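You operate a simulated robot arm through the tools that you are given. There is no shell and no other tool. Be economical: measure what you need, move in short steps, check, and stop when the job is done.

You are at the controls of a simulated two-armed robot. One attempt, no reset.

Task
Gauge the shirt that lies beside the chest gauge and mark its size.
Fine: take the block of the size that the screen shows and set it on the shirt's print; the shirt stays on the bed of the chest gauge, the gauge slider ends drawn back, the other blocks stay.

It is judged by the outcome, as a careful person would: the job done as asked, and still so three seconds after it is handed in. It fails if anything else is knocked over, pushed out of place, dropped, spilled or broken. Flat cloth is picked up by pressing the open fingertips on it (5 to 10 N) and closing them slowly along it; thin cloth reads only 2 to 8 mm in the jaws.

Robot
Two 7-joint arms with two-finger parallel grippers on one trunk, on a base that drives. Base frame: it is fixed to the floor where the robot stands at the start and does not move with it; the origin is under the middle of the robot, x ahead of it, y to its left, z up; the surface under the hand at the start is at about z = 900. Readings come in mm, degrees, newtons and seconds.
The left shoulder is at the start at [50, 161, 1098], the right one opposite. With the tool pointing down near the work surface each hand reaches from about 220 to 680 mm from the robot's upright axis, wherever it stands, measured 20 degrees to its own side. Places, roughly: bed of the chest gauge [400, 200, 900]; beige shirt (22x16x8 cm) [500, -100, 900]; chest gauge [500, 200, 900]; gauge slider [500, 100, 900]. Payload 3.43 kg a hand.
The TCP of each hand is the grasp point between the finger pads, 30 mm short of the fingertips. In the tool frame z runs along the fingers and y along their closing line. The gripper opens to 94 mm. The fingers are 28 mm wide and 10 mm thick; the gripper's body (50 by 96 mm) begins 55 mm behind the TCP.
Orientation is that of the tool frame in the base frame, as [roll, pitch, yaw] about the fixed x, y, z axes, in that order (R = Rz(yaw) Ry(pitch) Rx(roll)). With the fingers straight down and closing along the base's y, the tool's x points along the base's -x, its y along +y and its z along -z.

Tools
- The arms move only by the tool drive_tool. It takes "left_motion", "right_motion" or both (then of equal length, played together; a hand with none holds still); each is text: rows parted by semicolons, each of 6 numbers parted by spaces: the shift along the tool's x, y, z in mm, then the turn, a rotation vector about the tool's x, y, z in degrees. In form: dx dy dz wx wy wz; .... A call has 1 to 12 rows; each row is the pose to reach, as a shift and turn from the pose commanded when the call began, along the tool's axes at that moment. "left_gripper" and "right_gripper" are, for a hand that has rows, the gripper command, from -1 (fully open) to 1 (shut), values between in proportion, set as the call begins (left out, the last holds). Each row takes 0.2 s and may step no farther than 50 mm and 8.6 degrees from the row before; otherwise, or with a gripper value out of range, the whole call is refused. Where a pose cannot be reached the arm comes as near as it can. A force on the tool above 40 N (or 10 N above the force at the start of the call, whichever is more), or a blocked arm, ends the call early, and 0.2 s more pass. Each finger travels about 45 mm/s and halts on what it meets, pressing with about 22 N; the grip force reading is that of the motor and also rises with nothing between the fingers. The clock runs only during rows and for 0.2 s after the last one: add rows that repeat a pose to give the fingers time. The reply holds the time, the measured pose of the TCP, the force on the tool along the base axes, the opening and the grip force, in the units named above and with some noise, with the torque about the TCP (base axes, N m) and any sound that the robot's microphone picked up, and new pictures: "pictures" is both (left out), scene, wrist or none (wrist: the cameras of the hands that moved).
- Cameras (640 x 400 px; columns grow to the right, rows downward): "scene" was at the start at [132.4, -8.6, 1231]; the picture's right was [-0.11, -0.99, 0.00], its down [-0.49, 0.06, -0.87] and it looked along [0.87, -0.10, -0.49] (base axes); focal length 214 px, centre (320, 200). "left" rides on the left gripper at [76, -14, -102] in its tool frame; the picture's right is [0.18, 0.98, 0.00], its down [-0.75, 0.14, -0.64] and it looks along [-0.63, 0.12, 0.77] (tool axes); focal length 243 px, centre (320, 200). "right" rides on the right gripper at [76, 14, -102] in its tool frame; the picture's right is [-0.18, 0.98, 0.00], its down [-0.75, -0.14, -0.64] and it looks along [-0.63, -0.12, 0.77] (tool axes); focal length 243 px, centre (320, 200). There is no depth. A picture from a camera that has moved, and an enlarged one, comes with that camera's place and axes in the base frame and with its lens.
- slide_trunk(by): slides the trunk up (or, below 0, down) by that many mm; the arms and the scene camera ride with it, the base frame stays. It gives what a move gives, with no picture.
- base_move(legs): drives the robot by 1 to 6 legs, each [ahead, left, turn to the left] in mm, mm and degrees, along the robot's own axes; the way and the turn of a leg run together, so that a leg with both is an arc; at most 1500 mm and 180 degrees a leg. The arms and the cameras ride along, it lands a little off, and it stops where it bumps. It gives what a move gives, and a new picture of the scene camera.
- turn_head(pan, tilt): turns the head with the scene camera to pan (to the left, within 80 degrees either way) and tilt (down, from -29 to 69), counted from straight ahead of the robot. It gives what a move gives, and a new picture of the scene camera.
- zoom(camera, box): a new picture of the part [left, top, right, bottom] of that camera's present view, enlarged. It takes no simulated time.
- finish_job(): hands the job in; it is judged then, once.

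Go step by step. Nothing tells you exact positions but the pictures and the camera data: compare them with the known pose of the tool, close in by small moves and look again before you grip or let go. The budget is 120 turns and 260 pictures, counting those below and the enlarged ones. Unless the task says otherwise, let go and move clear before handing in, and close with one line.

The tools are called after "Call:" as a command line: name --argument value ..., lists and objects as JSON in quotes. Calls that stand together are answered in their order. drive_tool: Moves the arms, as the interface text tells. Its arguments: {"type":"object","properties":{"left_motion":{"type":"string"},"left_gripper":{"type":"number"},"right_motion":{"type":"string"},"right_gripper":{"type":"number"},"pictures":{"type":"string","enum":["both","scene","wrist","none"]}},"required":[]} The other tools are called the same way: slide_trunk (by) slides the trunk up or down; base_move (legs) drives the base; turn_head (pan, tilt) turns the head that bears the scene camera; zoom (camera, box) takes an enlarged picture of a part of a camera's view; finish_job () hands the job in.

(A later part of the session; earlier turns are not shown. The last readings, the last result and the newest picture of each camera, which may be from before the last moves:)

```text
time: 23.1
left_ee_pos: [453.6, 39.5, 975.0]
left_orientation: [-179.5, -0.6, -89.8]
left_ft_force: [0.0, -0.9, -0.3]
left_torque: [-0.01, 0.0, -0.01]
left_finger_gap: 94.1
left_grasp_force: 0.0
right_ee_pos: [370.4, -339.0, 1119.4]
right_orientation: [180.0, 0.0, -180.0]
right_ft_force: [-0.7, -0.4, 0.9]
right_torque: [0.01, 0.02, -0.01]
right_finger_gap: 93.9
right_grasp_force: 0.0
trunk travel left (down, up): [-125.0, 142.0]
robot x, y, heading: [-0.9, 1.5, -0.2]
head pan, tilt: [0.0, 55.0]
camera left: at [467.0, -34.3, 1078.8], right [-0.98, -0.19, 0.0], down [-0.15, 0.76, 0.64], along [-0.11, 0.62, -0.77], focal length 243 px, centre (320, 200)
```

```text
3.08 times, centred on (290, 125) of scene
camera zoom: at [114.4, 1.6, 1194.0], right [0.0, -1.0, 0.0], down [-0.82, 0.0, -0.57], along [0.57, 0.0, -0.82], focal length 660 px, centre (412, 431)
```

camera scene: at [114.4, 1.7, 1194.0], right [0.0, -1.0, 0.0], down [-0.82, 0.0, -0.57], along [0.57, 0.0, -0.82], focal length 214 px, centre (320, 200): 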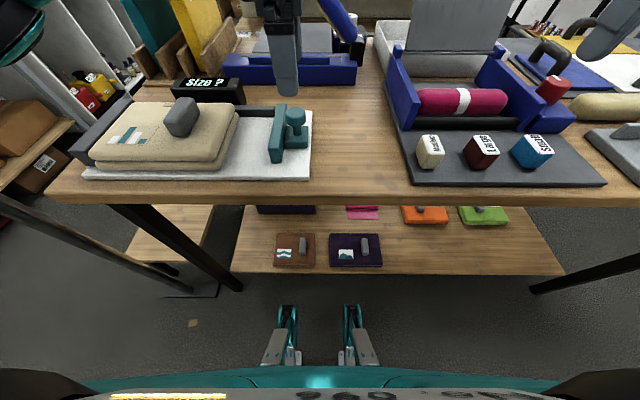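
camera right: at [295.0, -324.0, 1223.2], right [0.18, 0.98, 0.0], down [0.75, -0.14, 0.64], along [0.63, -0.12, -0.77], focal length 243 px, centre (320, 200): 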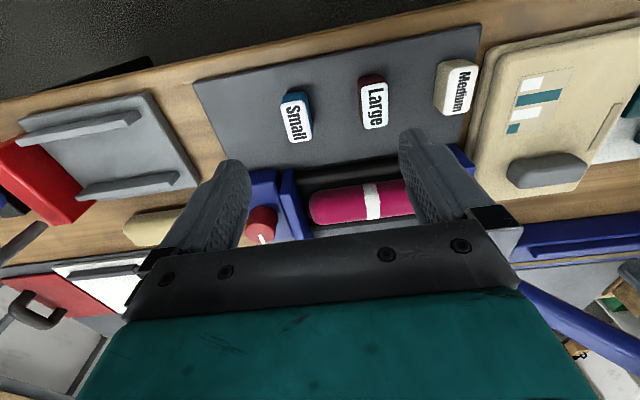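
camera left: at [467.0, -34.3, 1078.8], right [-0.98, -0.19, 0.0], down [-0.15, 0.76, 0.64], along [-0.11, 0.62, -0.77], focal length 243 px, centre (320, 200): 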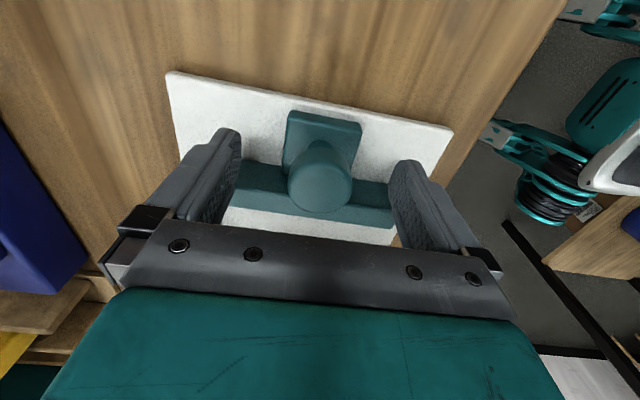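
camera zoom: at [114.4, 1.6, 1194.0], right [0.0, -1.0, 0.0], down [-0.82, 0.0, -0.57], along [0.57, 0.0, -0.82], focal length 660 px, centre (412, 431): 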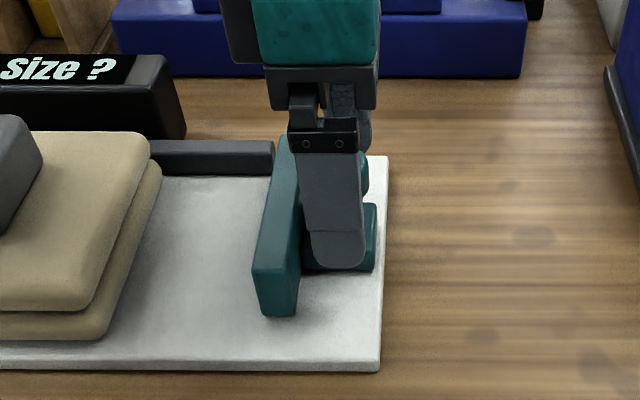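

The fingers flank the knob nicely. I shift 2 mm away from the bar and close.

Call:
drive_tool --left_motion "2 0 1 0 0 0; 2 0 1 0 0 0; 2 0 1 0 0 0; 2 0 1 0 0 0; 2 0 1 0 0 0; 2 0 1 0 0 0; 2 0 1 0 0 0" --left_gripper 1 --pictures "wrist"

Call:
zoom --camera "scene" --box '[20, 50, 380, 200]'

```text
time: 24.7
left_ee_pos: [452.4, 37.9, 972.4]
left_orientation: [-179.7, -0.4, -89.9]
left_ft_force: [-6.3, 1.4, -2.9]
left_torque: [0.04, 0.1, 0.06]
left_finger_gap: 35.0
left_grasp_force: 44.9
right_ee_pos: [369.7, -339.1, 1119.8]
right_orientation: [180.0, 0.0, 179.9]
right_ft_force: [0.3, -0.1, -0.7]
right_torque: [-0.02, -0.03, -0.01]
right_finger_gap: 93.8
right_grasp_force: 0.0
trunk travel left (down, up): [-125.0, 142.0]
robot x, y, heading: [0.1, -0.3, -0.1]
head pan, tilt: [0.0, 55.0]
camera left: at [466.6, -36.6, 1077.3], right [-0.98, -0.19, 0.0], down [-0.15, 0.76, 0.64], along [-0.11, 0.62, -0.77], focal length 243 px, centre (320, 200)
```

left: 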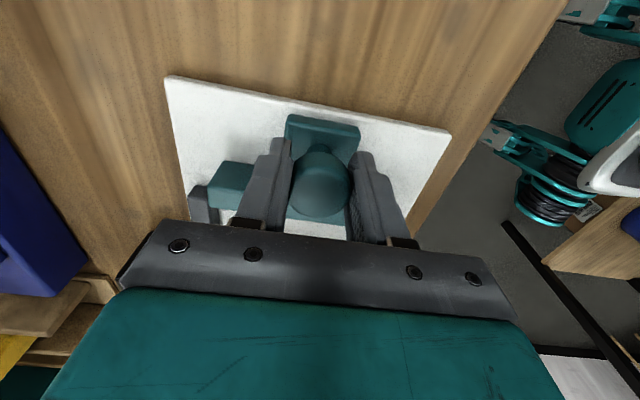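

```text
1.78 times, centred on (200, 125) of scene
camera zoom: at [114.1, 1.7, 1194.0], right [0.0, -1.0, 0.0], down [-0.82, 0.0, -0.57], along [0.57, 0.0, -0.82], focal length 381 px, centre (533, 333)
```

zoom: 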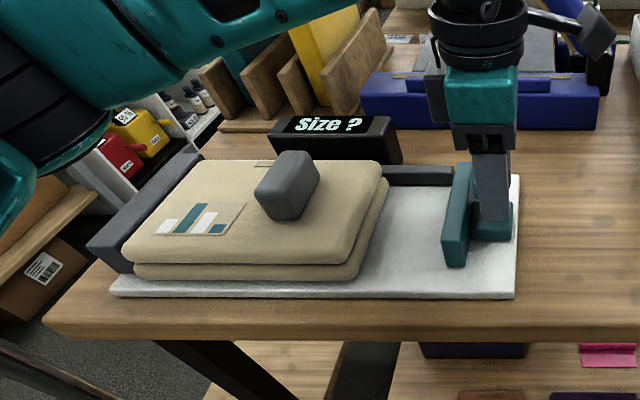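

The knob is held (35 mm). I draw the slider toward the shirt (+y), first 60 mm.

Call:
drive_tool --left_motion "-8 0 0 0 0 0; -18 0 0 0 0 0; -28 0 0 0 0 0; -38 0 0 0 0 0; -48 0 0 0 0 0; -58 0 0 0 0 0; -65 0 0 0 0 0; -65 0 0 0 0 0" --pictures "scene"

Call:
zoom --camera "scene" --box '[20, 50, 380, 200]'

```text
time: 26.5
left_ee_pos: [453.1, 103.5, 973.0]
left_orientation: [-179.6, -0.5, -89.9]
left_ft_force: [3.5, -1.0, 4.5]
left_torque: [-0.18, 0.03, -0.02]
left_finger_gap: 35.1
left_grasp_force: 44.8
right_ee_pos: [369.9, -339.2, 1119.2]
right_orientation: [-179.9, 0.0, 180.0]
right_ft_force: [0.0, -0.2, 0.7]
right_torque: [0.0, 0.03, 0.0]
right_finger_gap: 94.0
right_grasp_force: 0.1
trunk travel left (down, up): [-125.0, 142.0]
robot x, y, heading: [-1.2, 0.8, -0.2]
head pan, tilt: [0.0, 55.0]
camera scene: at [114.5, 1.6, 1194.1], right [0.0, -1.0, 0.0], down [-0.82, 0.0, -0.57], along [0.57, 0.0, -0.82], focal length 214 px, centre (320, 200)
```

scene: 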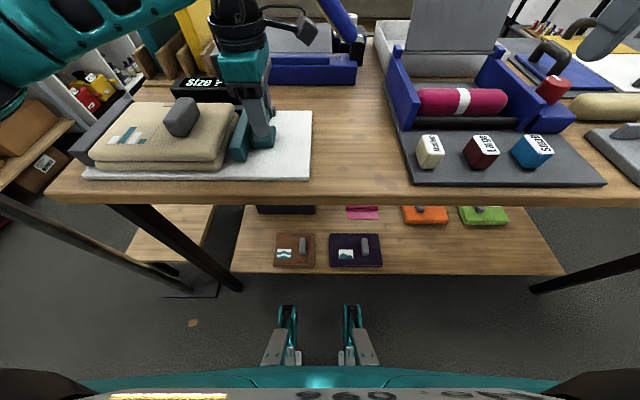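

```text
1.78 times, centred on (200, 125) of scene
camera zoom: at [114.5, 1.6, 1194.1], right [0.0, -1.0, 0.0], down [-0.82, 0.0, -0.57], along [0.57, 0.0, -0.82], focal length 381 px, centre (533, 333)
```

zoom: 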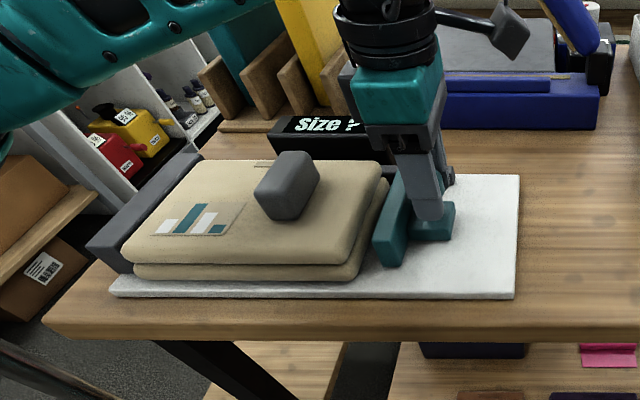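

The bar is about 15 mm short of the shirt. I go on in small steps, watching the force.

Call:
drive_tool --left_motion "-3 0 0 0 0 0; -6 0 0 0 0 0; -9 0 0 0 0 0; -12 0 0 0 0 0; -12 0 0 0 0 0" --pictures "none"

Call:
zoom --camera "scene" --box '[20, 50, 380, 200]'

```text
time: 27.7
left_ee_pos: [453.6, 115.7, 972.9]
left_orientation: [-179.6, -0.5, -89.9]
left_ft_force: [9.2, 0.1, 12.7]
left_torque: [-0.3, -0.08, 0.11]
left_finger_gap: 35.3
left_grasp_force: 45.2
right_ee_pos: [370.3, -338.7, 1119.4]
right_orientation: [-180.0, 0.1, -180.0]
right_ft_force: [-0.9, 0.4, -0.3]
right_torque: [0.0, 0.0, -0.02]
right_finger_gap: 93.9
right_grasp_force: 0.0
trunk travel left (down, up): [-125.0, 142.0]
robot x, y, heading: [0.9, 1.4, -0.0]
head pan, tilt: [0.0, 55.0]
```

```text
1.78 times, centred on (200, 125) of scene
camera zoom: at [114.6, 1.4, 1194.1], right [0.0, -1.0, 0.0], down [-0.82, 0.0, -0.57], along [0.57, 0.0, -0.82], focal length 381 px, centre (533, 333)
```

zoom: 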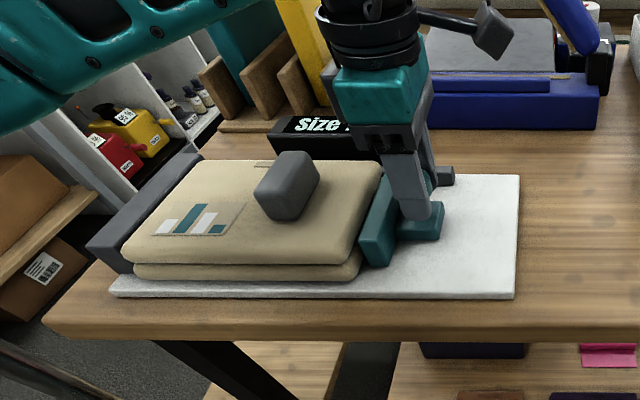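

The bar is about to touch. A little side and vertical load has built up, so I ease the command slightly and continue.

Call:
drive_tool --left_motion "-2 -1 -1 0 0 0; -4 -1 -1 0 0 0; -6 -1 -1 0 0 0; -6 -1 -1 0 0 0" --pictures "none"

Call:
zoom --camera "scene" --box '[20, 50, 380, 200]'

```text
time: 28.7
left_ee_pos: [453.9, 122.1, 973.1]
left_orientation: [-179.7, -0.4, -89.9]
left_ft_force: [4.0, -1.3, 5.9]
left_torque: [-0.19, -0.05, -0.06]
left_finger_gap: 35.4
left_grasp_force: 45.3
right_ee_pos: [370.0, -339.4, 1120.4]
right_orientation: [-180.0, 0.0, -180.0]
right_ft_force: [0.1, 0.3, 0.0]
right_torque: [0.0, -0.02, 0.01]
right_finger_gap: 94.0
right_grasp_force: 0.0
trunk travel left (down, up): [-125.0, 142.0]
robot x, y, heading: [-3.5, 1.5, 0.0]
head pan, tilt: [0.0, 55.0]
```

```text
1.78 times, centred on (200, 125) of scene
camera zoom: at [114.6, 1.5, 1194.0], right [0.0, -1.0, 0.0], down [-0.82, 0.0, -0.57], along [0.57, 0.0, -0.82], focal length 381 px, centre (533, 333)
```

zoom: 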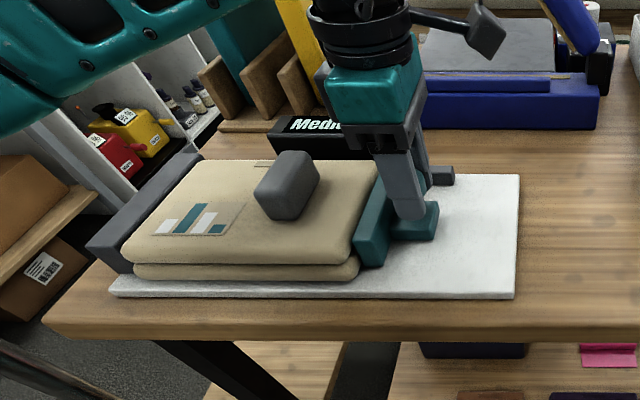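

The screen now reads "Medi…". I check that the bar is truly touching by pressing a little further till a force appears.

Call:
drive_tool --left_motion "-1.5 -0.5 -0.5 0 0 0; -3 -0.5 -0.5 0 0 0; -4 -0.5 -0.5 0 0 0; -4 -0.5 -0.5 0 0 0" --pictures "none"

Call:
zoom --camera "scene" --box '[20, 50, 380, 200]'

```text
time: 29.7
left_ee_pos: [453.9, 123.5, 973.4]
left_orientation: [-179.8, -0.5, -90.1]
left_ft_force: [-3.8, -11.7, -3.8]
left_torque: [-0.08, 0.17, 0.18]
left_finger_gap: 35.4
left_grasp_force: 44.3
right_ee_pos: [369.5, -340.7, 1118.5]
right_orientation: [179.9, 0.0, -179.9]
right_ft_force: [-0.1, -0.9, 0.0]
right_torque: [-0.02, 0.02, -0.02]
right_finger_gap: 93.8
right_grasp_force: 0.1
trunk travel left (down, up): [-125.0, 142.0]
robot x, y, heading: [-0.7, 0.6, -0.0]
head pan, tilt: [0.0, 55.0]
```

```text
1.78 times, centred on (200, 125) of scene
camera zoom: at [114.2, 0.4, 1194.0], right [0.0, -1.0, 0.0], down [-0.82, 0.0, -0.57], along [0.57, 0.0, -0.82], focal length 381 px, centre (533, 333)
```

zoom: 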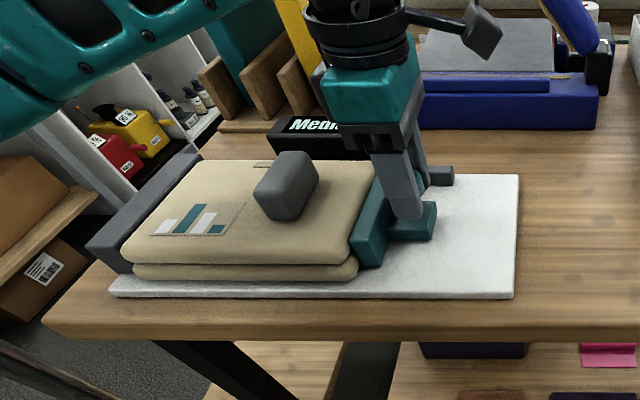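

The bar is firmly against the shirt (about 12 N) and the screen stays at "Medium". Now I draw the slider back to where it was.

Call:
drive_tool --left_motion "4 0 0 0 0 0; 12 0 0 0 0 0; 22 0 0 0 0 0; 32 0 0 0 0 0; 42 0 0 0 0 0; 52 0 0 0 0 0; 62 0 0 0 0 0; 72 0 0 0 0 0; 80 0 0 0 0 0; 85 0 0 0 0 0; 87 0 0 0 0 0; 87 0 0 0 0 0" --pictures "scene"

Call:
zoom --camera "scene" --box '[20, 50, 380, 200]'

```text
time: 32.3
left_ee_pos: [452.9, 38.8, 972.5]
left_orientation: [-179.9, -0.4, -90.0]
left_ft_force: [-19.3, 0.6, -21.3]
left_torque: [-0.15, 0.12, 0.0]
left_finger_gap: 35.1
left_grasp_force: 44.8
right_ee_pos: [370.4, -338.6, 1120.2]
right_orientation: [-180.0, -0.1, 180.0]
right_ft_force: [0.4, 0.3, 0.0]
right_torque: [-0.02, 0.0, -0.01]
right_finger_gap: 94.2
right_grasp_force: 0.1
trunk travel left (down, up): [-125.0, 142.0]
robot x, y, heading: [-2.1, 0.1, 0.0]
head pan, tilt: [0.0, 55.0]
camera scene: at [113.9, 1.9, 1194.0], right [0.0, -1.0, 0.0], down [-0.82, 0.0, -0.57], along [0.57, 0.0, -0.82], focal length 214 px, centre (320, 200)
```

scene: 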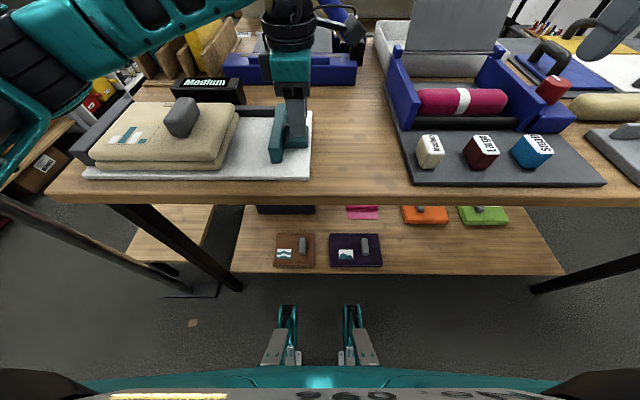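

```text
1.78 times, centred on (200, 125) of scene
camera zoom: at [113.9, 1.9, 1194.0], right [0.0, -1.0, 0.0], down [-0.82, 0.0, -0.57], along [0.57, 0.0, -0.82], focal length 381 px, centre (533, 333)
```

zoom: 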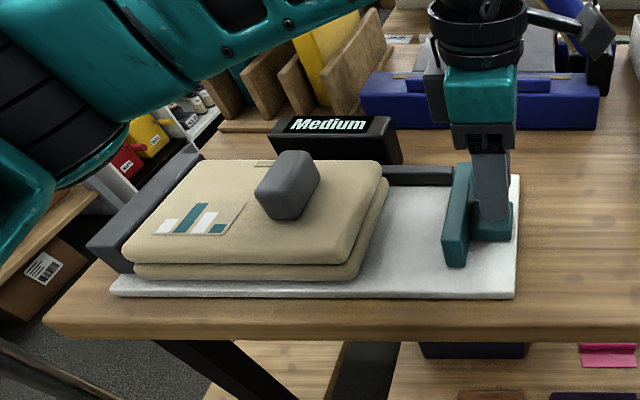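

The slider is back at its starting place and the screen holds "Medium". I ease the load, open the fingers and rise.

Call:
drive_tool --left_motion "0 1.3 1.3 0 0 0; 0 1.5 1.5 0 0 0" --pictures "none"

Call:
drive_tool --left_motion "0 0 0 0 0 0; 0 0 0 0 0 0; 0 0 0 0 0 0; 0 0 0 0 0 0; 0 0 -10 0 0 0; 0 0 -40 0 0 0; 0 0 -80 0 0 0; 0 0 -130 0 0 0; 0 0 -130 0 0 0" --left_gripper -1 --pictures "both"

Call:
zoom --camera "scene" --box '[380, 110, 580, 210]'

Call:
zoom --camera "right" --box '[220, 30, 540, 230]'

```text
time: 32.9
left_ee_pos: [452.7, 39.8, 972.6]
left_orientation: [-179.6, -0.5, -89.9]
left_ft_force: [-11.7, 0.7, -15.5]
left_torque: [-0.05, 0.25, 0.15]
left_finger_gap: 35.0
left_grasp_force: 45.3
right_ee_pos: [369.7, -338.1, 1119.3]
right_orientation: [180.0, 0.0, -180.0]
right_ft_force: [-0.4, -0.2, 0.6]
right_torque: [-0.02, 0.02, 0.01]
right_finger_gap: 94.1
right_grasp_force: 0.2
trunk travel left (down, up): [-125.0, 142.0]
robot x, y, heading: [1.5, 1.8, 0.2]
head pan, tilt: [0.0, 55.0]
```

```text
time: 34.9
left_ee_pos: [451.8, 37.0, 1103.0]
left_orientation: [-179.7, -0.5, -89.9]
left_ft_force: [-1.0, 0.2, -1.2]
left_torque: [-0.04, 0.03, 0.01]
left_finger_gap: 94.1
left_grasp_force: 0.1
right_ee_pos: [370.5, -340.1, 1118.9]
right_orientation: [180.0, -0.1, -180.0]
right_ft_force: [-0.3, -0.3, -0.2]
right_torque: [-0.02, 0.01, 0.01]
right_finger_gap: 93.9
right_grasp_force: 0.0
trunk travel left (down, up): [-125.0, 142.0]
robot x, y, heading: [-4.1, -1.4, -0.1]
head pan, tilt: [0.0, 55.0]
camera scene: at [114.5, 1.7, 1194.0], right [0.0, -1.0, 0.0], down [-0.82, 0.0, -0.57], along [0.57, 0.0, -0.82], focal length 214 px, centre (320, 200)
camera left: at [465.5, -36.8, 1206.9], right [-0.98, -0.19, 0.0], down [-0.15, 0.76, 0.64], along [-0.11, 0.62, -0.77], focal length 243 px, centre (320, 200)
```

scene: 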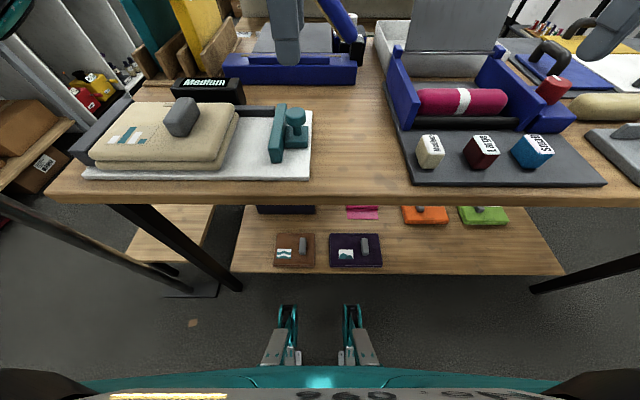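
left: 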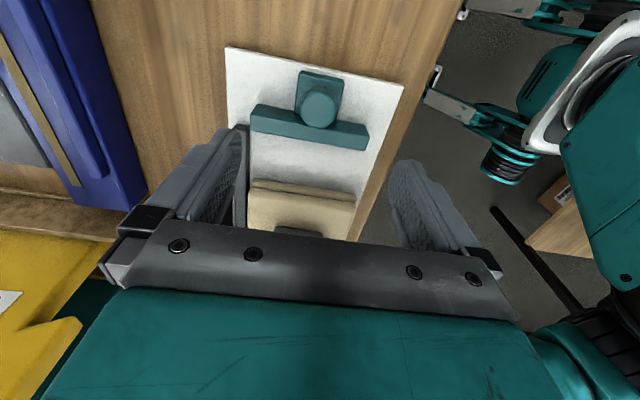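

```text
3.20 times, centred on (480, 160) of scene
camera zoom: at [114.5, 1.7, 1194.0], right [0.0, -1.0, 0.0], down [-0.82, 0.0, -0.57], along [0.57, 0.0, -0.82], focal length 686 px, centre (-192, 328)
```

zoom: 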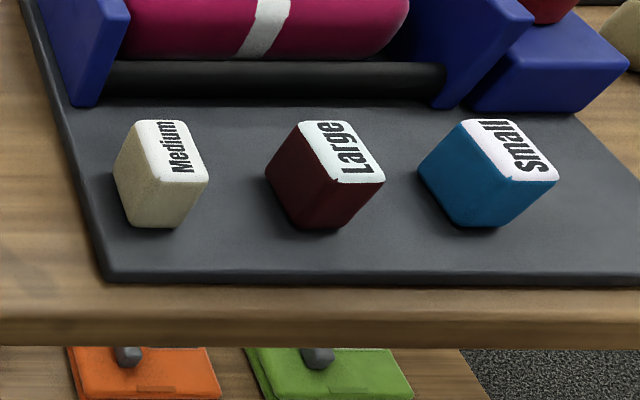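

```text
2.00 times, centred on (380, 130) of right
camera zoom: at [295.1, -324.0, 1223.2], right [0.18, 0.98, 0.0], down [0.75, -0.14, 0.64], along [0.63, -0.12, -0.77], focal length 485 px, centre (200, 340)
```

zoom: 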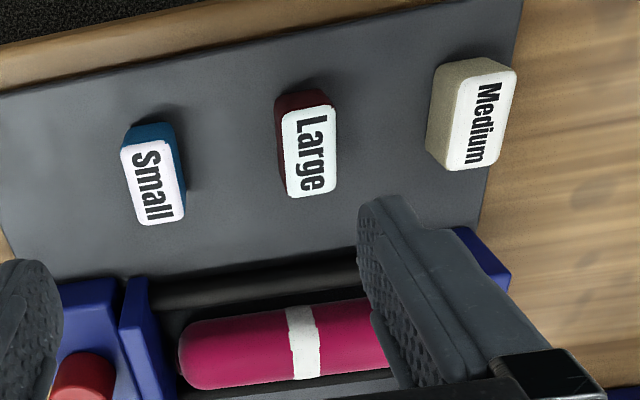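

The screen says "Medium", the slider is back, and the Medium block stands about [396, −191] with its long side along x. I move the right hand further aside and bring the left hand above the Medium block, closing along y.

Call:
drive_tool --right_motion "10 -20 0 0 0 0; 20 -40 0 0 0 0; 30 -60 0 0 0 0; 40 -80 0 0 0 0; 50 -100 0 0 0 0; 50 -110 0 0 0 0" --pictures "none"

Call:
drive_tool --left_motion "20 5 0 0 0 8.2; 41 10 0 0 0 16.4; 62 15 0 0 0 24.6; 83 20 0 0 0 32.8; 104 25 0 0 0 41; 125 30 0 0 0 49.2; 146 35 0 0 0 57.4; 167 40 0 0 0 65.6; 188 46 0 0 0 73.8; 209 52 0 0 0 82; 228 56 0 0 0 90; 228 56 0 0 0 90" --pictures "both"

```text
time: 36.3
left_ee_pos: [452.1, 37.0, 1102.1]
left_orientation: [-179.7, -0.5, -89.9]
left_ft_force: [0.6, -0.1, -0.6]
left_torque: [-0.04, 0.01, 0.01]
left_finger_gap: 94.2
left_grasp_force: 0.1
right_ee_pos: [332.9, -444.0, 1116.0]
right_orientation: [180.0, 0.0, -179.9]
right_ft_force: [0.5, -0.6, 0.8]
right_torque: [0.04, 0.04, 0.01]
right_finger_gap: 93.9
right_grasp_force: 0.0
right hand out of reach, approached as far as the arm can: row 5, 6
trunk travel left (down, up): [-125.0, 142.0]
robot x, y, heading: [2.4, 1.5, -0.0]
head pan, tilt: [0.0, 55.0]
```

```text
time: 38.9
left_ee_pos: [403.7, -177.5, 1106.9]
left_orientation: [-179.5, 0.3, -179.5]
left_ft_force: [-0.4, -0.3, 0.1]
left_torque: [-0.01, 0.04, 0.03]
left_finger_gap: 94.1
left_grasp_force: 0.1
left hand out of reach, approached as far as the arm can: row 11, 12
right_ee_pos: [335.1, -443.8, 1116.6]
right_orientation: [180.0, -0.1, -180.0]
right_ft_force: [-0.4, 0.7, -0.2]
right_torque: [-0.02, 0.01, -0.03]
right_finger_gap: 94.0
right_grasp_force: 0.0
trunk travel left (down, up): [-125.0, 142.0]
robot x, y, heading: [-0.6, -0.3, 0.1]
head pan, tilt: [0.0, 55.0]
camera scene: at [114.6, 1.5, 1194.0], right [0.0, -1.0, 0.0], down [-0.82, 0.0, -0.57], along [0.57, 0.0, -0.82], focal length 214 px, centre (320, 200)
camera left: at [327.1, -190.9, 1210.0], right [-0.19, 0.98, -0.01], down [0.75, 0.15, 0.64], along [0.63, 0.12, -0.76], focal length 243 px, centre (320, 200)
```

scene: 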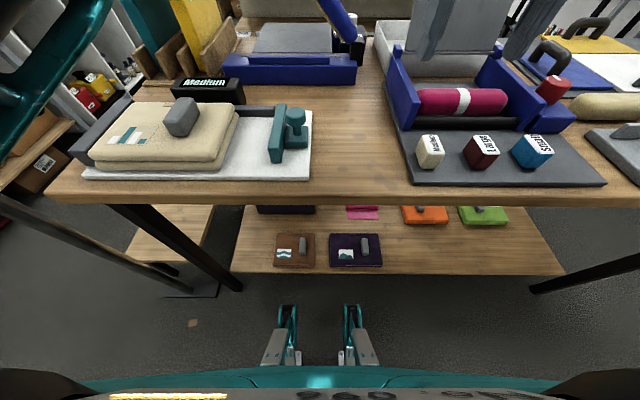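
left: 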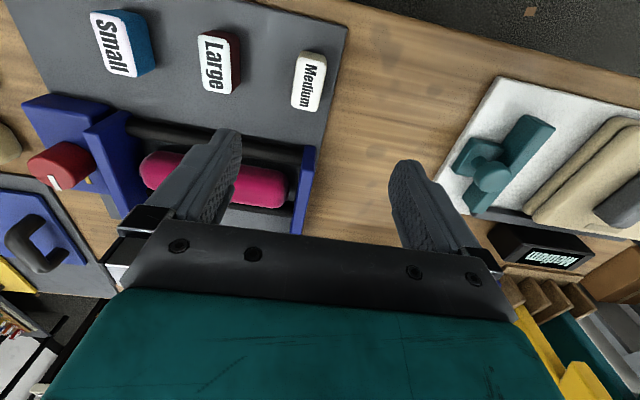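

The left arm stops slightly short of the block at this stance. I drive the base 100 mm to the right, from which both the block and the shirt's print are within the left hand's reach.

Call:
drive_tool --left_motion "0 25 0 0 0 0; 0 50 0 0 0 0; 0 75 0 0 0 0; 0 75 0 0 0 0" --pictures "none"

Call:
base_move --legs '[[0, -100, 0]]'

```text
time: 39.9
left_ee_pos: [403.4, -103.3, 1107.0]
left_orientation: [-179.5, 0.4, -180.0]
left_ft_force: [0.0, 0.3, -0.1]
left_torque: [0.02, 0.0, -0.02]
left_finger_gap: 94.0
left_grasp_force: 0.0
right_ee_pos: [334.7, -444.0, 1116.6]
right_orientation: [-180.0, 0.0, 180.0]
right_ft_force: [0.3, 1.0, 0.0]
right_torque: [0.0, 0.01, 0.0]
right_finger_gap: 93.9
right_grasp_force: 0.1
trunk travel left (down, up): [-125.0, 142.0]
robot x, y, heading: [3.9, 3.1, 0.1]
head pan, tilt: [0.0, 55.0]
```

```text
time: 41.4
left_ee_pos: [403.3, -203.9, 1108.5]
left_orientation: [-179.3, 0.3, -179.7]
left_ft_force: [0.7, 0.2, 0.0]
left_torque: [0.04, -0.03, 0.01]
left_finger_gap: 94.4
left_grasp_force: 0.0
right_ee_pos: [335.2, -544.2, 1117.0]
right_orientation: [180.0, 0.0, -179.9]
right_ft_force: [-0.7, -0.3, 0.0]
right_torque: [-0.02, 0.0, 0.02]
right_finger_gap: 94.1
right_grasp_force: 0.1
trunk travel left (down, up): [-125.0, 142.0]
robot x, y, heading: [1.0, -99.1, -0.0]
head pan, tilt: [0.0, 55.0]
camera scene: at [114.6, -98.2, 1194.0], right [0.0, -1.0, 0.0], down [-0.82, 0.0, -0.57], along [0.57, 0.0, -0.82], focal length 214 px, centre (320, 200)
```

scene: 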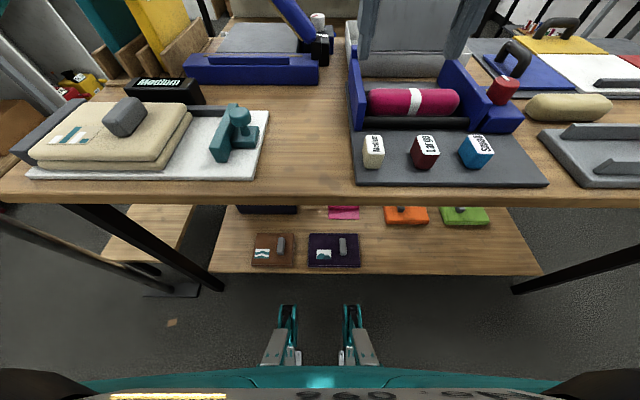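

Now the block is well within reach. I place the hand above it and go partway down.

Call:
drive_tool --left_motion "5 8 20 0 0 0; 9 15 45 0 0 0; 9 15 70 0 0 0; 9 15 75 0 0 0; 9 15 75 0 0 0" --pictures "wrist"

Call:
zoom --camera "scene" --box '[320, 90, 520, 200]'

```text
time: 42.6
left_ee_pos: [393.8, -187.1, 1031.1]
left_orientation: [-179.4, 0.5, -179.8]
left_ft_force: [-0.3, -0.1, 0.3]
left_torque: [-0.03, -0.03, -0.01]
left_finger_gap: 94.1
left_grasp_force: 0.1
right_ee_pos: [334.9, -543.8, 1117.8]
right_orientation: [180.0, 0.1, -180.0]
right_ft_force: [0.5, 0.3, -0.2]
right_torque: [-0.01, -0.01, -0.01]
right_finger_gap: 94.0
right_grasp_force: 0.1
trunk travel left (down, up): [-125.0, 142.0]
robot x, y, heading: [-0.6, -96.5, 0.3]
head pan, tilt: [0.0, 55.0]
camera left: at [317.5, -200.0, 1134.8], right [-0.19, 0.98, -0.01], down [0.75, 0.15, 0.65], along [0.64, 0.11, -0.76], focal length 243 px, centre (320, 200)
```

left: 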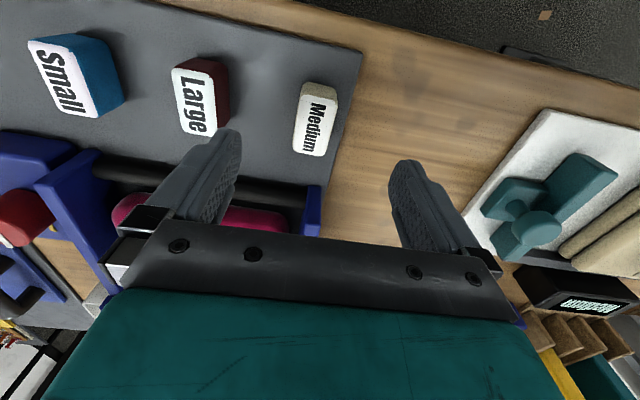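

```text
3.20 times, centred on (420, 145) of scene
camera zoom: at [114.5, -98.0, 1194.0], right [0.0, -1.0, 0.0], down [-0.82, 0.0, -0.57], along [0.57, 0.0, -0.82], focal length 686 px, centre (0, 376)
```

zoom: 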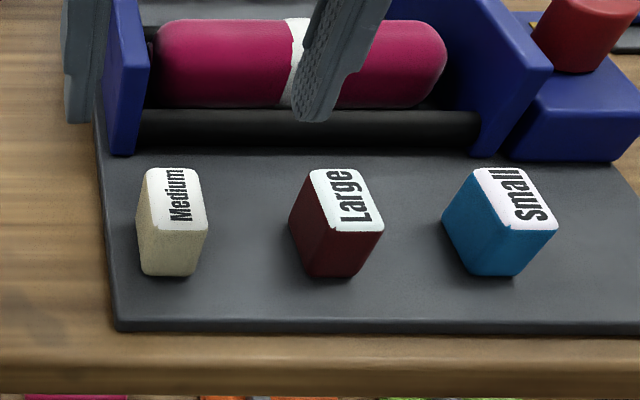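

The Medium block's centre is about [395, −192], top z≈944, long side along x. I descend with the fingers on either side.

Call:
drive_tool --left_motion "-1 -5 25 0 0 0; -1 -5 50 0 0 0; -1 -5 72 0 0 0; -1 -5 84 0 0 0; -1 -5 84 0 0 0" --pictures "wrist"

Call:
zoom --camera "scene" --box '[320, 90, 520, 200]'

```text
time: 43.8
left_ee_pos: [395.7, -194.4, 948.8]
left_orientation: [-179.6, 0.3, -179.8]
left_ft_force: [0.3, -0.2, -0.1]
left_torque: [-0.01, -0.01, -0.01]
left_finger_gap: 93.8
left_grasp_force: 0.1
right_ee_pos: [334.8, -543.6, 1116.0]
right_orientation: [-180.0, 0.0, -179.9]
right_ft_force: [1.0, -0.3, -0.2]
right_torque: [0.04, 0.0, -0.01]
right_finger_gap: 94.0
right_grasp_force: 0.0
trunk travel left (down, up): [-125.0, 142.0]
robot x, y, heading: [-1.5, -105.4, 0.1]
head pan, tilt: [0.0, 55.0]
camera left: at [319.2, -206.3, 1051.7], right [-0.19, 0.98, -0.01], down [0.75, 0.15, 0.65], along [0.64, 0.11, -0.76], focal length 243 px, centre (320, 200)
```

left: 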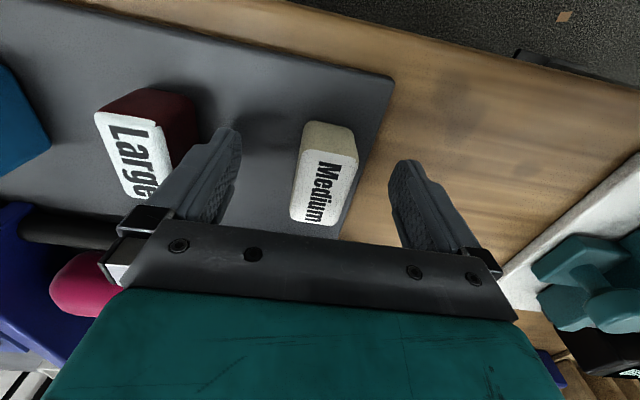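

```text
3.20 times, centred on (420, 145) of scene
camera zoom: at [114.6, -98.0, 1194.0], right [0.0, -1.0, 0.0], down [-0.82, 0.0, -0.57], along [0.57, 0.0, -0.82], focal length 686 px, centre (0, 376)
```

zoom: 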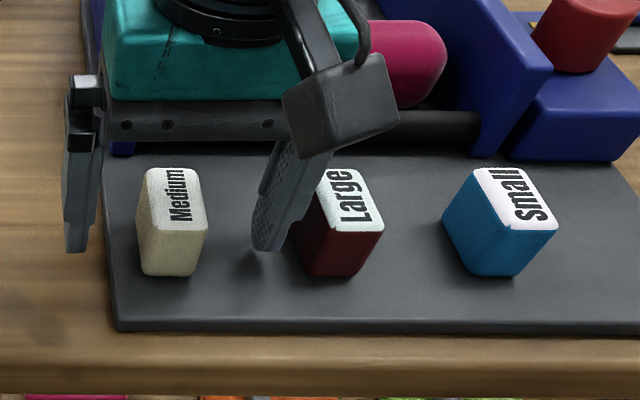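

The block is centred between the fingers and the Large block is clear. I close on it.

Call:
drive_tool --left_motion "0 0 3 0 0 0; 0 0 3 0 0 0; 0 0 3 0 0 0; 0 0 3 0 0 0; 0 0 3 0 0 0; 0 0 3 0 0 0; 0 0 3 0 0 0" --left_gripper 1 --pictures "none"

Call:
drive_tool --left_motion "0 0 -8 0 0 0; 0 0 -20 0 0 0; 0 0 -45 0 0 0; 0 0 -80 0 0 0; 0 0 -120 0 0 0; 0 0 -130 0 0 0; 0 0 -130 0 0 0" --pictures "both"

```text
time: 45.4
left_ee_pos: [396.8, -193.9, 945.2]
left_orientation: [-179.5, 0.4, -179.8]
left_ft_force: [-0.1, 0.0, -0.6]
left_torque: [-0.02, 0.03, 0.0]
left_finger_gap: 33.7
left_grasp_force: 22.0
right_ee_pos: [334.0, -542.7, 1116.8]
right_orientation: [-180.0, 0.0, -179.8]
right_ft_force: [0.0, 0.3, -0.2]
right_torque: [0.01, -0.03, 0.01]
right_finger_gap: 93.8
right_grasp_force: 0.1
trunk travel left (down, up): [-125.0, 142.0]
robot x, y, heading: [-0.8, -100.7, -0.1]
head pan, tilt: [0.0, 55.0]
```

```text
time: 47.0
left_ee_pos: [396.9, -192.1, 1076.5]
left_orientation: [-179.5, 0.3, -179.8]
left_ft_force: [-0.1, 0.3, 0.3]
left_torque: [0.0, 0.0, -0.05]
left_finger_gap: 33.4
left_grasp_force: 21.9
right_ee_pos: [335.1, -542.4, 1116.1]
right_orientation: [180.0, -0.1, -179.9]
right_ft_force: [0.7, 0.4, 0.5]
right_torque: [0.03, -0.01, 0.0]
right_finger_gap: 94.1
right_grasp_force: 0.0
trunk travel left (down, up): [-125.0, 142.0]
robot x, y, heading: [-1.8, -102.8, 0.2]
head pan, tilt: [0.0, 55.0]
camera scene: at [114.6, -98.0, 1194.0], right [0.0, -1.0, 0.0], down [-0.82, 0.0, -0.57], along [0.57, 0.0, -0.82], focal length 214 px, centre (320, 200)
camera left: at [319.9, -205.0, 1180.1], right [-0.19, 0.98, -0.01], down [0.75, 0.15, 0.65], along [0.64, 0.11, -0.76], focal length 243 px, centre (320, 200)
```

scene: 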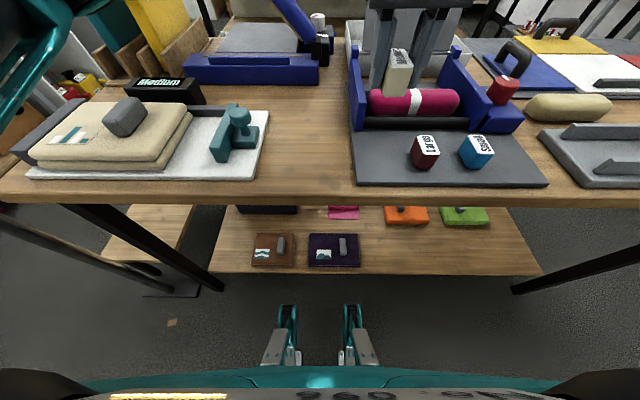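
left: 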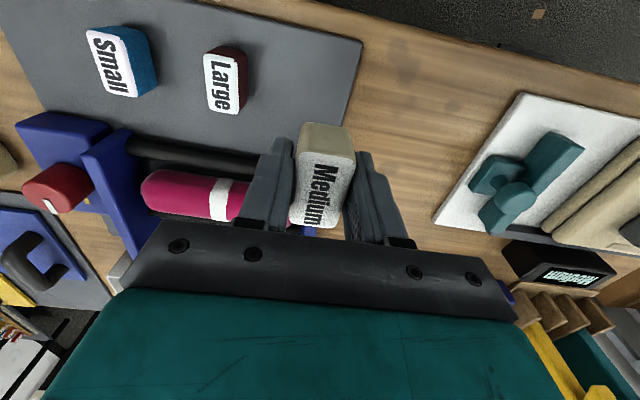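

The Medium block is held and the other blocks are undisturbed. I carry it over to the print (about [417, 325]).

Call:
drive_tool --left_motion "0 25 0 0 0 0; 0 65 0 0 0 0; -2 110 0 0 0 0; -4 155 0 0 0 0; -6 200 0 0 0 0; -8 245 0 0 0 0; -10 290 0 0 0 0; -12 335 0 0 0 0; -14 380 0 0 0 0; -16 425 0 0 0 0; -18 460 0 0 0 0; -20 480 0 0 0 0" --pictures "none"

Call:
drive_tool --left_motion "0 20 0 0 0 0; 0 37 0 0 0 0; 0 37 0 0 0 0" --pictures "both"

Call:
turn_head --pan 30 --tilt 40

```text
time: 49.6
left_ee_pos: [414.7, 287.3, 1071.7]
left_orientation: [-179.5, 0.4, -179.7]
left_ft_force: [0.1, -0.4, -0.7]
left_torque: [0.01, -0.02, 0.03]
left_finger_gap: 33.3
left_grasp_force: 22.0
right_ee_pos: [333.4, -543.2, 1117.3]
right_orientation: [180.0, 0.0, -179.9]
right_ft_force: [-0.5, -0.2, -0.2]
right_torque: [0.0, 0.02, 0.0]
right_finger_gap: 93.9
right_grasp_force: 0.0
trunk travel left (down, up): [-125.0, 142.0]
robot x, y, heading: [-1.3, -101.6, 0.3]
head pan, tilt: [0.0, 55.0]
```

```text
time: 50.4
left_ee_pos: [415.4, 324.1, 1071.0]
left_orientation: [-179.6, 0.2, -179.8]
left_ft_force: [-0.2, 0.1, -0.2]
left_torque: [0.0, 0.0, 0.0]
left_finger_gap: 33.6
left_grasp_force: 22.1
right_ee_pos: [334.3, -542.2, 1116.4]
right_orientation: [179.9, 0.0, -179.9]
right_ft_force: [-0.5, -0.9, 1.0]
right_torque: [-0.02, 0.06, 0.04]
right_finger_gap: 93.7
right_grasp_force: 0.0
trunk travel left (down, up): [-125.0, 142.0]
robot x, y, heading: [1.1, -95.9, 0.2]
head pan, tilt: [0.0, 55.0]
camera scene: at [114.6, -98.0, 1194.0], right [0.0, -1.0, 0.0], down [-0.82, 0.0, -0.57], along [0.57, 0.0, -0.82], focal length 214 px, centre (320, 200)
camera left: at [338.5, 311.1, 1174.2], right [-0.19, 0.98, -0.01], down [0.75, 0.15, 0.65], along [0.64, 0.11, -0.76], focal length 243 px, centre (320, 200)
```

scene: 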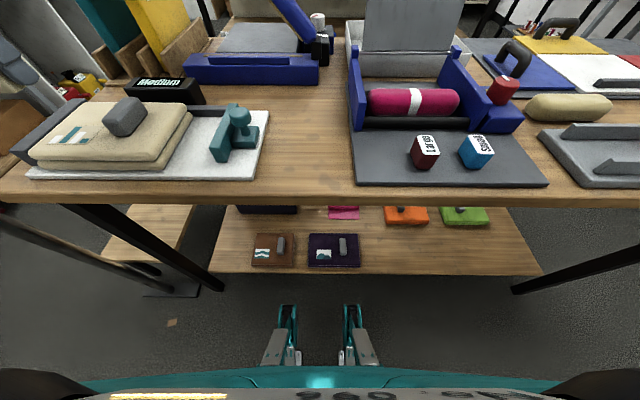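
left: 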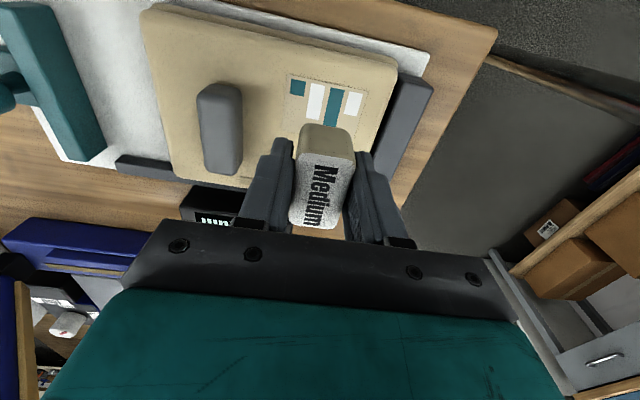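

```text
time: 51.4
left_ee_pos: [415.1, 323.6, 1071.6]
left_orientation: [-179.5, 0.2, -179.8]
left_ft_force: [-0.5, -0.4, -0.2]
left_torque: [0.01, 0.0, -0.02]
left_finger_gap: 33.4
left_grasp_force: 22.3
right_ee_pos: [334.1, -543.0, 1116.4]
right_orientation: [-179.9, 0.0, -179.9]
right_ft_force: [0.7, 0.9, -0.4]
right_torque: [-0.02, 0.03, -0.02]
right_finger_gap: 94.4
right_grasp_force: 0.1
trunk travel left (down, up): [-125.0, 142.0]
robot x, y, heading: [2.1, -98.3, 0.3]
head pan, tilt: [30.0, 40.0]
camera scene: at [116.0, -55.5, 1214.7], right [0.5, -0.87, 0.0], down [-0.56, -0.32, -0.77], along [0.66, 0.38, -0.64], focal length 214 px, centre (320, 200)
```

scene: 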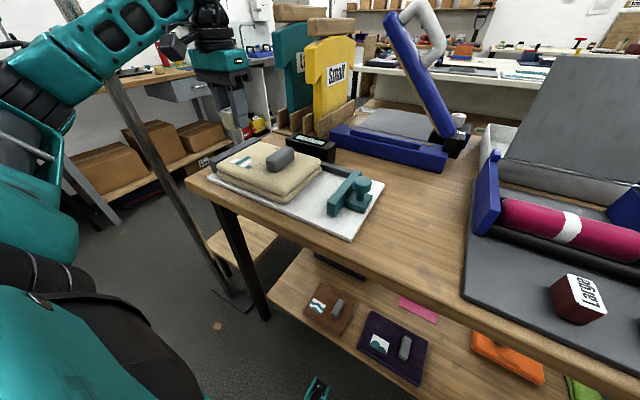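

The print spans about x 391–441, y 293–358, and the block hangs right above its centre. I lower it close to the shirt.

Call:
drive_tool --left_motion "-1 1 25 0 0 0; -1 1 50 0 0 0; -1 1 68 0 0 0; -1 1 74 0 0 0; -1 1 74 0 0 0" --pictures "wrist"

Call:
zoom --camera "scene" --box '[170, 70, 400, 250]'

```text
time: 52.5
left_ee_pos: [414.8, 323.4, 996.1]
left_orientation: [-179.5, 0.4, -179.8]
left_ft_force: [-0.2, 0.2, -0.2]
left_torque: [0.0, 0.02, -0.02]
left_finger_gap: 33.4
left_grasp_force: 21.8
right_ee_pos: [334.3, -543.1, 1115.7]
right_orientation: [-180.0, 0.1, -179.8]
right_ft_force: [0.3, -0.2, -0.6]
right_torque: [-0.01, 0.01, -0.01]
right_finger_gap: 93.7
right_grasp_force: 0.1
trunk travel left (down, up): [-125.0, 142.0]
robot x, y, heading: [0.7, -101.0, 0.0]
head pan, tilt: [30.0, 40.0]
camera left: at [338.4, 311.1, 1099.8], right [-0.19, 0.98, -0.01], down [0.75, 0.15, 0.65], along [0.64, 0.11, -0.76], focal length 243 px, centre (320, 200)
```

left: 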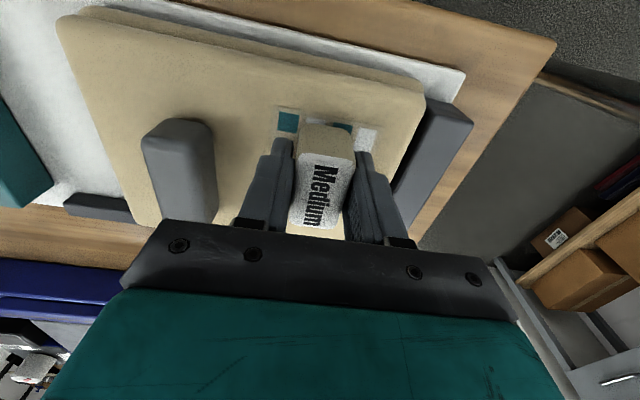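

```text
2.22 times, centred on (285, 160) of scene
camera zoom: at [116.0, -55.4, 1214.7], right [0.5, -0.86, 0.0], down [-0.56, -0.32, -0.77], along [0.66, 0.38, -0.64], focal length 477 px, centre (398, 289)
```

zoom: 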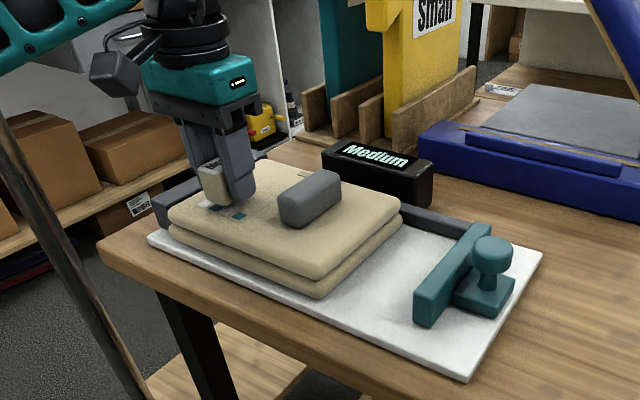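

The block is a little above the print. I lower in small steps until a light contact force shows.

Call:
drive_tool --left_motion "0 0 2 0 0 0; 0 0 4 0 0 0; 0 0 6 0 0 0; 0 0 6 0 0 0" --pictures "none"

Call:
zoom --camera "scene" --box '[220, 130, 310, 200]'

```text
time: 53.5
left_ee_pos: [414.4, 325.1, 991.4]
left_orientation: [-179.5, 0.4, -179.8]
left_ft_force: [-0.5, -0.7, 0.0]
left_torque: [-0.01, -0.01, -0.01]
left_finger_gap: 33.3
left_grasp_force: 22.3
right_ee_pos: [334.3, -542.8, 1115.3]
right_orientation: [180.0, 0.0, -179.9]
right_ft_force: [0.2, -0.2, -0.1]
right_torque: [0.0, 0.0, -0.01]
right_finger_gap: 94.0
right_grasp_force: 0.2
trunk travel left (down, up): [-125.0, 142.0]
robot x, y, heading: [-1.8, -99.1, 0.2]
head pan, tilt: [30.0, 40.0]
```

```text
5.71 times, centred on (265, 165) of scene
camera zoom: at [116.0, -55.4, 1214.7], right [0.5, -0.86, 0.0], down [-0.56, -0.32, -0.77], along [0.66, 0.38, -0.64], focal length 1226 px, centre (634, 400)
```

zoom: 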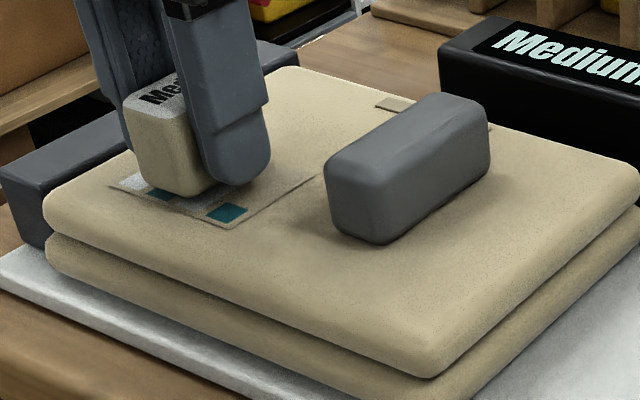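

Call:
drive_tool --left_motion "0 0 1.5 0 0 0; 0 0 3 0 0 0; 0 0 3 0 0 0" --pictures "none"

```text
time: 54.4
left_ee_pos: [414.0, 324.7, 988.8]
left_orientation: [-179.5, 0.5, -179.8]
left_ft_force: [0.3, 0.1, 0.6]
left_torque: [0.0, 0.0, -0.04]
left_finger_gap: 33.4
left_grasp_force: 22.2
right_ee_pos: [334.7, -542.7, 1116.6]
right_orientation: [180.0, 0.0, 180.0]
right_ft_force: [1.1, -0.1, 0.5]
right_torque: [0.0, 0.0, 0.0]
right_finger_gap: 94.1
right_grasp_force: 0.1
trunk travel left (down, up): [-125.0, 142.0]
robot x, y, heading: [0.4, -98.4, 0.4]
head pan, tilt: [30.0, 40.0]
```

No contact yet; I go on down by 1 mm steps.

Call:
drive_tool --left_motion "0 0 1 0 0 0; 0 0 2 0 0 0; 0 0 2 0 0 0" --pictures "none"

Call:
zoom --camera "scene" --box '[220, 130, 310, 200]'

```text
time: 55.1
left_ee_pos: [415.6, 323.6, 985.8]
left_orientation: [-179.5, 0.3, -179.7]
left_ft_force: [-0.5, -0.6, -0.4]
left_torque: [0.01, 0.0, -0.03]
left_finger_gap: 33.5
left_grasp_force: 22.1
right_ee_pos: [334.7, -542.3, 1115.9]
right_orientation: [180.0, 0.0, -179.9]
right_ft_force: [-0.3, -0.1, -0.1]
right_torque: [0.02, 0.01, -0.06]
right_finger_gap: 94.0
right_grasp_force: 0.1
trunk travel left (down, up): [-125.0, 142.0]
robot x, y, heading: [0.2, -100.9, -0.1]
head pan, tilt: [30.0, 40.0]
```

```text
5.71 times, centred on (265, 165) of scene
camera zoom: at [116.0, -55.4, 1214.7], right [0.5, -0.86, 0.0], down [-0.56, -0.32, -0.77], along [0.66, 0.38, -0.64], focal length 1226 px, centre (634, 400)
```

zoom: 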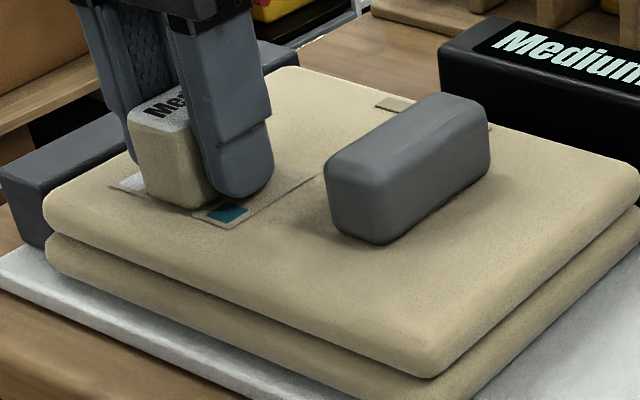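

Almost down; the block's near edge sits at the print's near edge, so I shift 4 mm away (+x) and lower further.

Call:
drive_tool --left_motion "-4 0 0 0 0 0; -4 0 1 0 0 0; -4 0 2 0 0 0; -4 0 2 0 0 0" --pictures "none"

Call:
drive_tool --left_motion "0 0 1 0 0 0; 0 0 1.5 0 0 0; 0 0 1.5 0 0 0" --pictures "none"

Call:
zoom --camera "scene" --box '[220, 130, 310, 200]'

```text
time: 56.1
left_ee_pos: [417.6, 324.1, 985.4]
left_orientation: [-179.6, 0.5, -179.7]
left_ft_force: [2.3, 2.0, 10.5]
left_torque: [0.11, 0.05, -0.03]
left_finger_gap: 33.7
left_grasp_force: 21.9
right_ee_pos: [333.4, -543.6, 1116.4]
right_orientation: [-179.9, 0.0, -179.9]
right_ft_force: [-0.2, -0.9, 0.1]
right_torque: [-0.01, -0.03, -0.01]
right_finger_gap: 93.9
right_grasp_force: 0.1
trunk travel left (down, up): [-125.0, 142.0]
robot x, y, heading: [-0.9, -102.2, 0.1]
head pan, tilt: [30.0, 40.0]
```

```text
time: 57.0
left_ee_pos: [417.5, 322.3, 985.7]
left_orientation: [-179.6, 0.6, -179.8]
left_ft_force: [1.9, 0.6, 20.7]
left_torque: [0.06, 0.0, 0.03]
left_finger_gap: 33.8
left_grasp_force: 21.8
right_ee_pos: [333.6, -543.7, 1116.8]
right_orientation: [179.9, 0.1, -179.9]
right_ft_force: [0.5, -0.3, -0.5]
right_torque: [-0.01, -0.03, -0.01]
right_finger_gap: 94.0
right_grasp_force: 0.0
trunk travel left (down, up): [-125.0, 142.0]
robot x, y, heading: [3.2, -99.8, 0.2]
head pan, tilt: [30.0, 40.0]
```

```text
5.71 times, centred on (265, 165) of scene
camera zoom: at [114.9, -56.7, 1215.1], right [0.5, -0.86, 0.0], down [-0.56, -0.32, -0.77], along [0.66, 0.39, -0.64], focal length 1226 px, centre (634, 400)
```

zoom: 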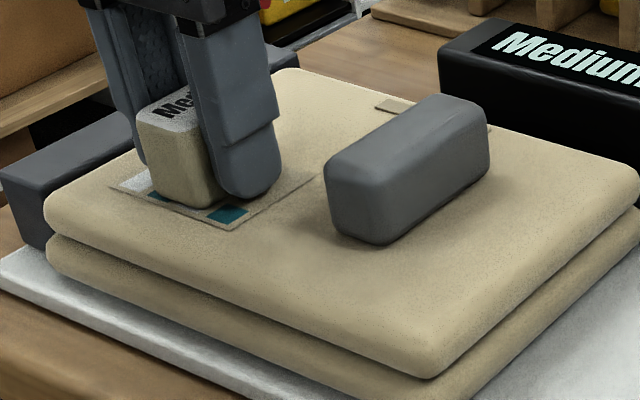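

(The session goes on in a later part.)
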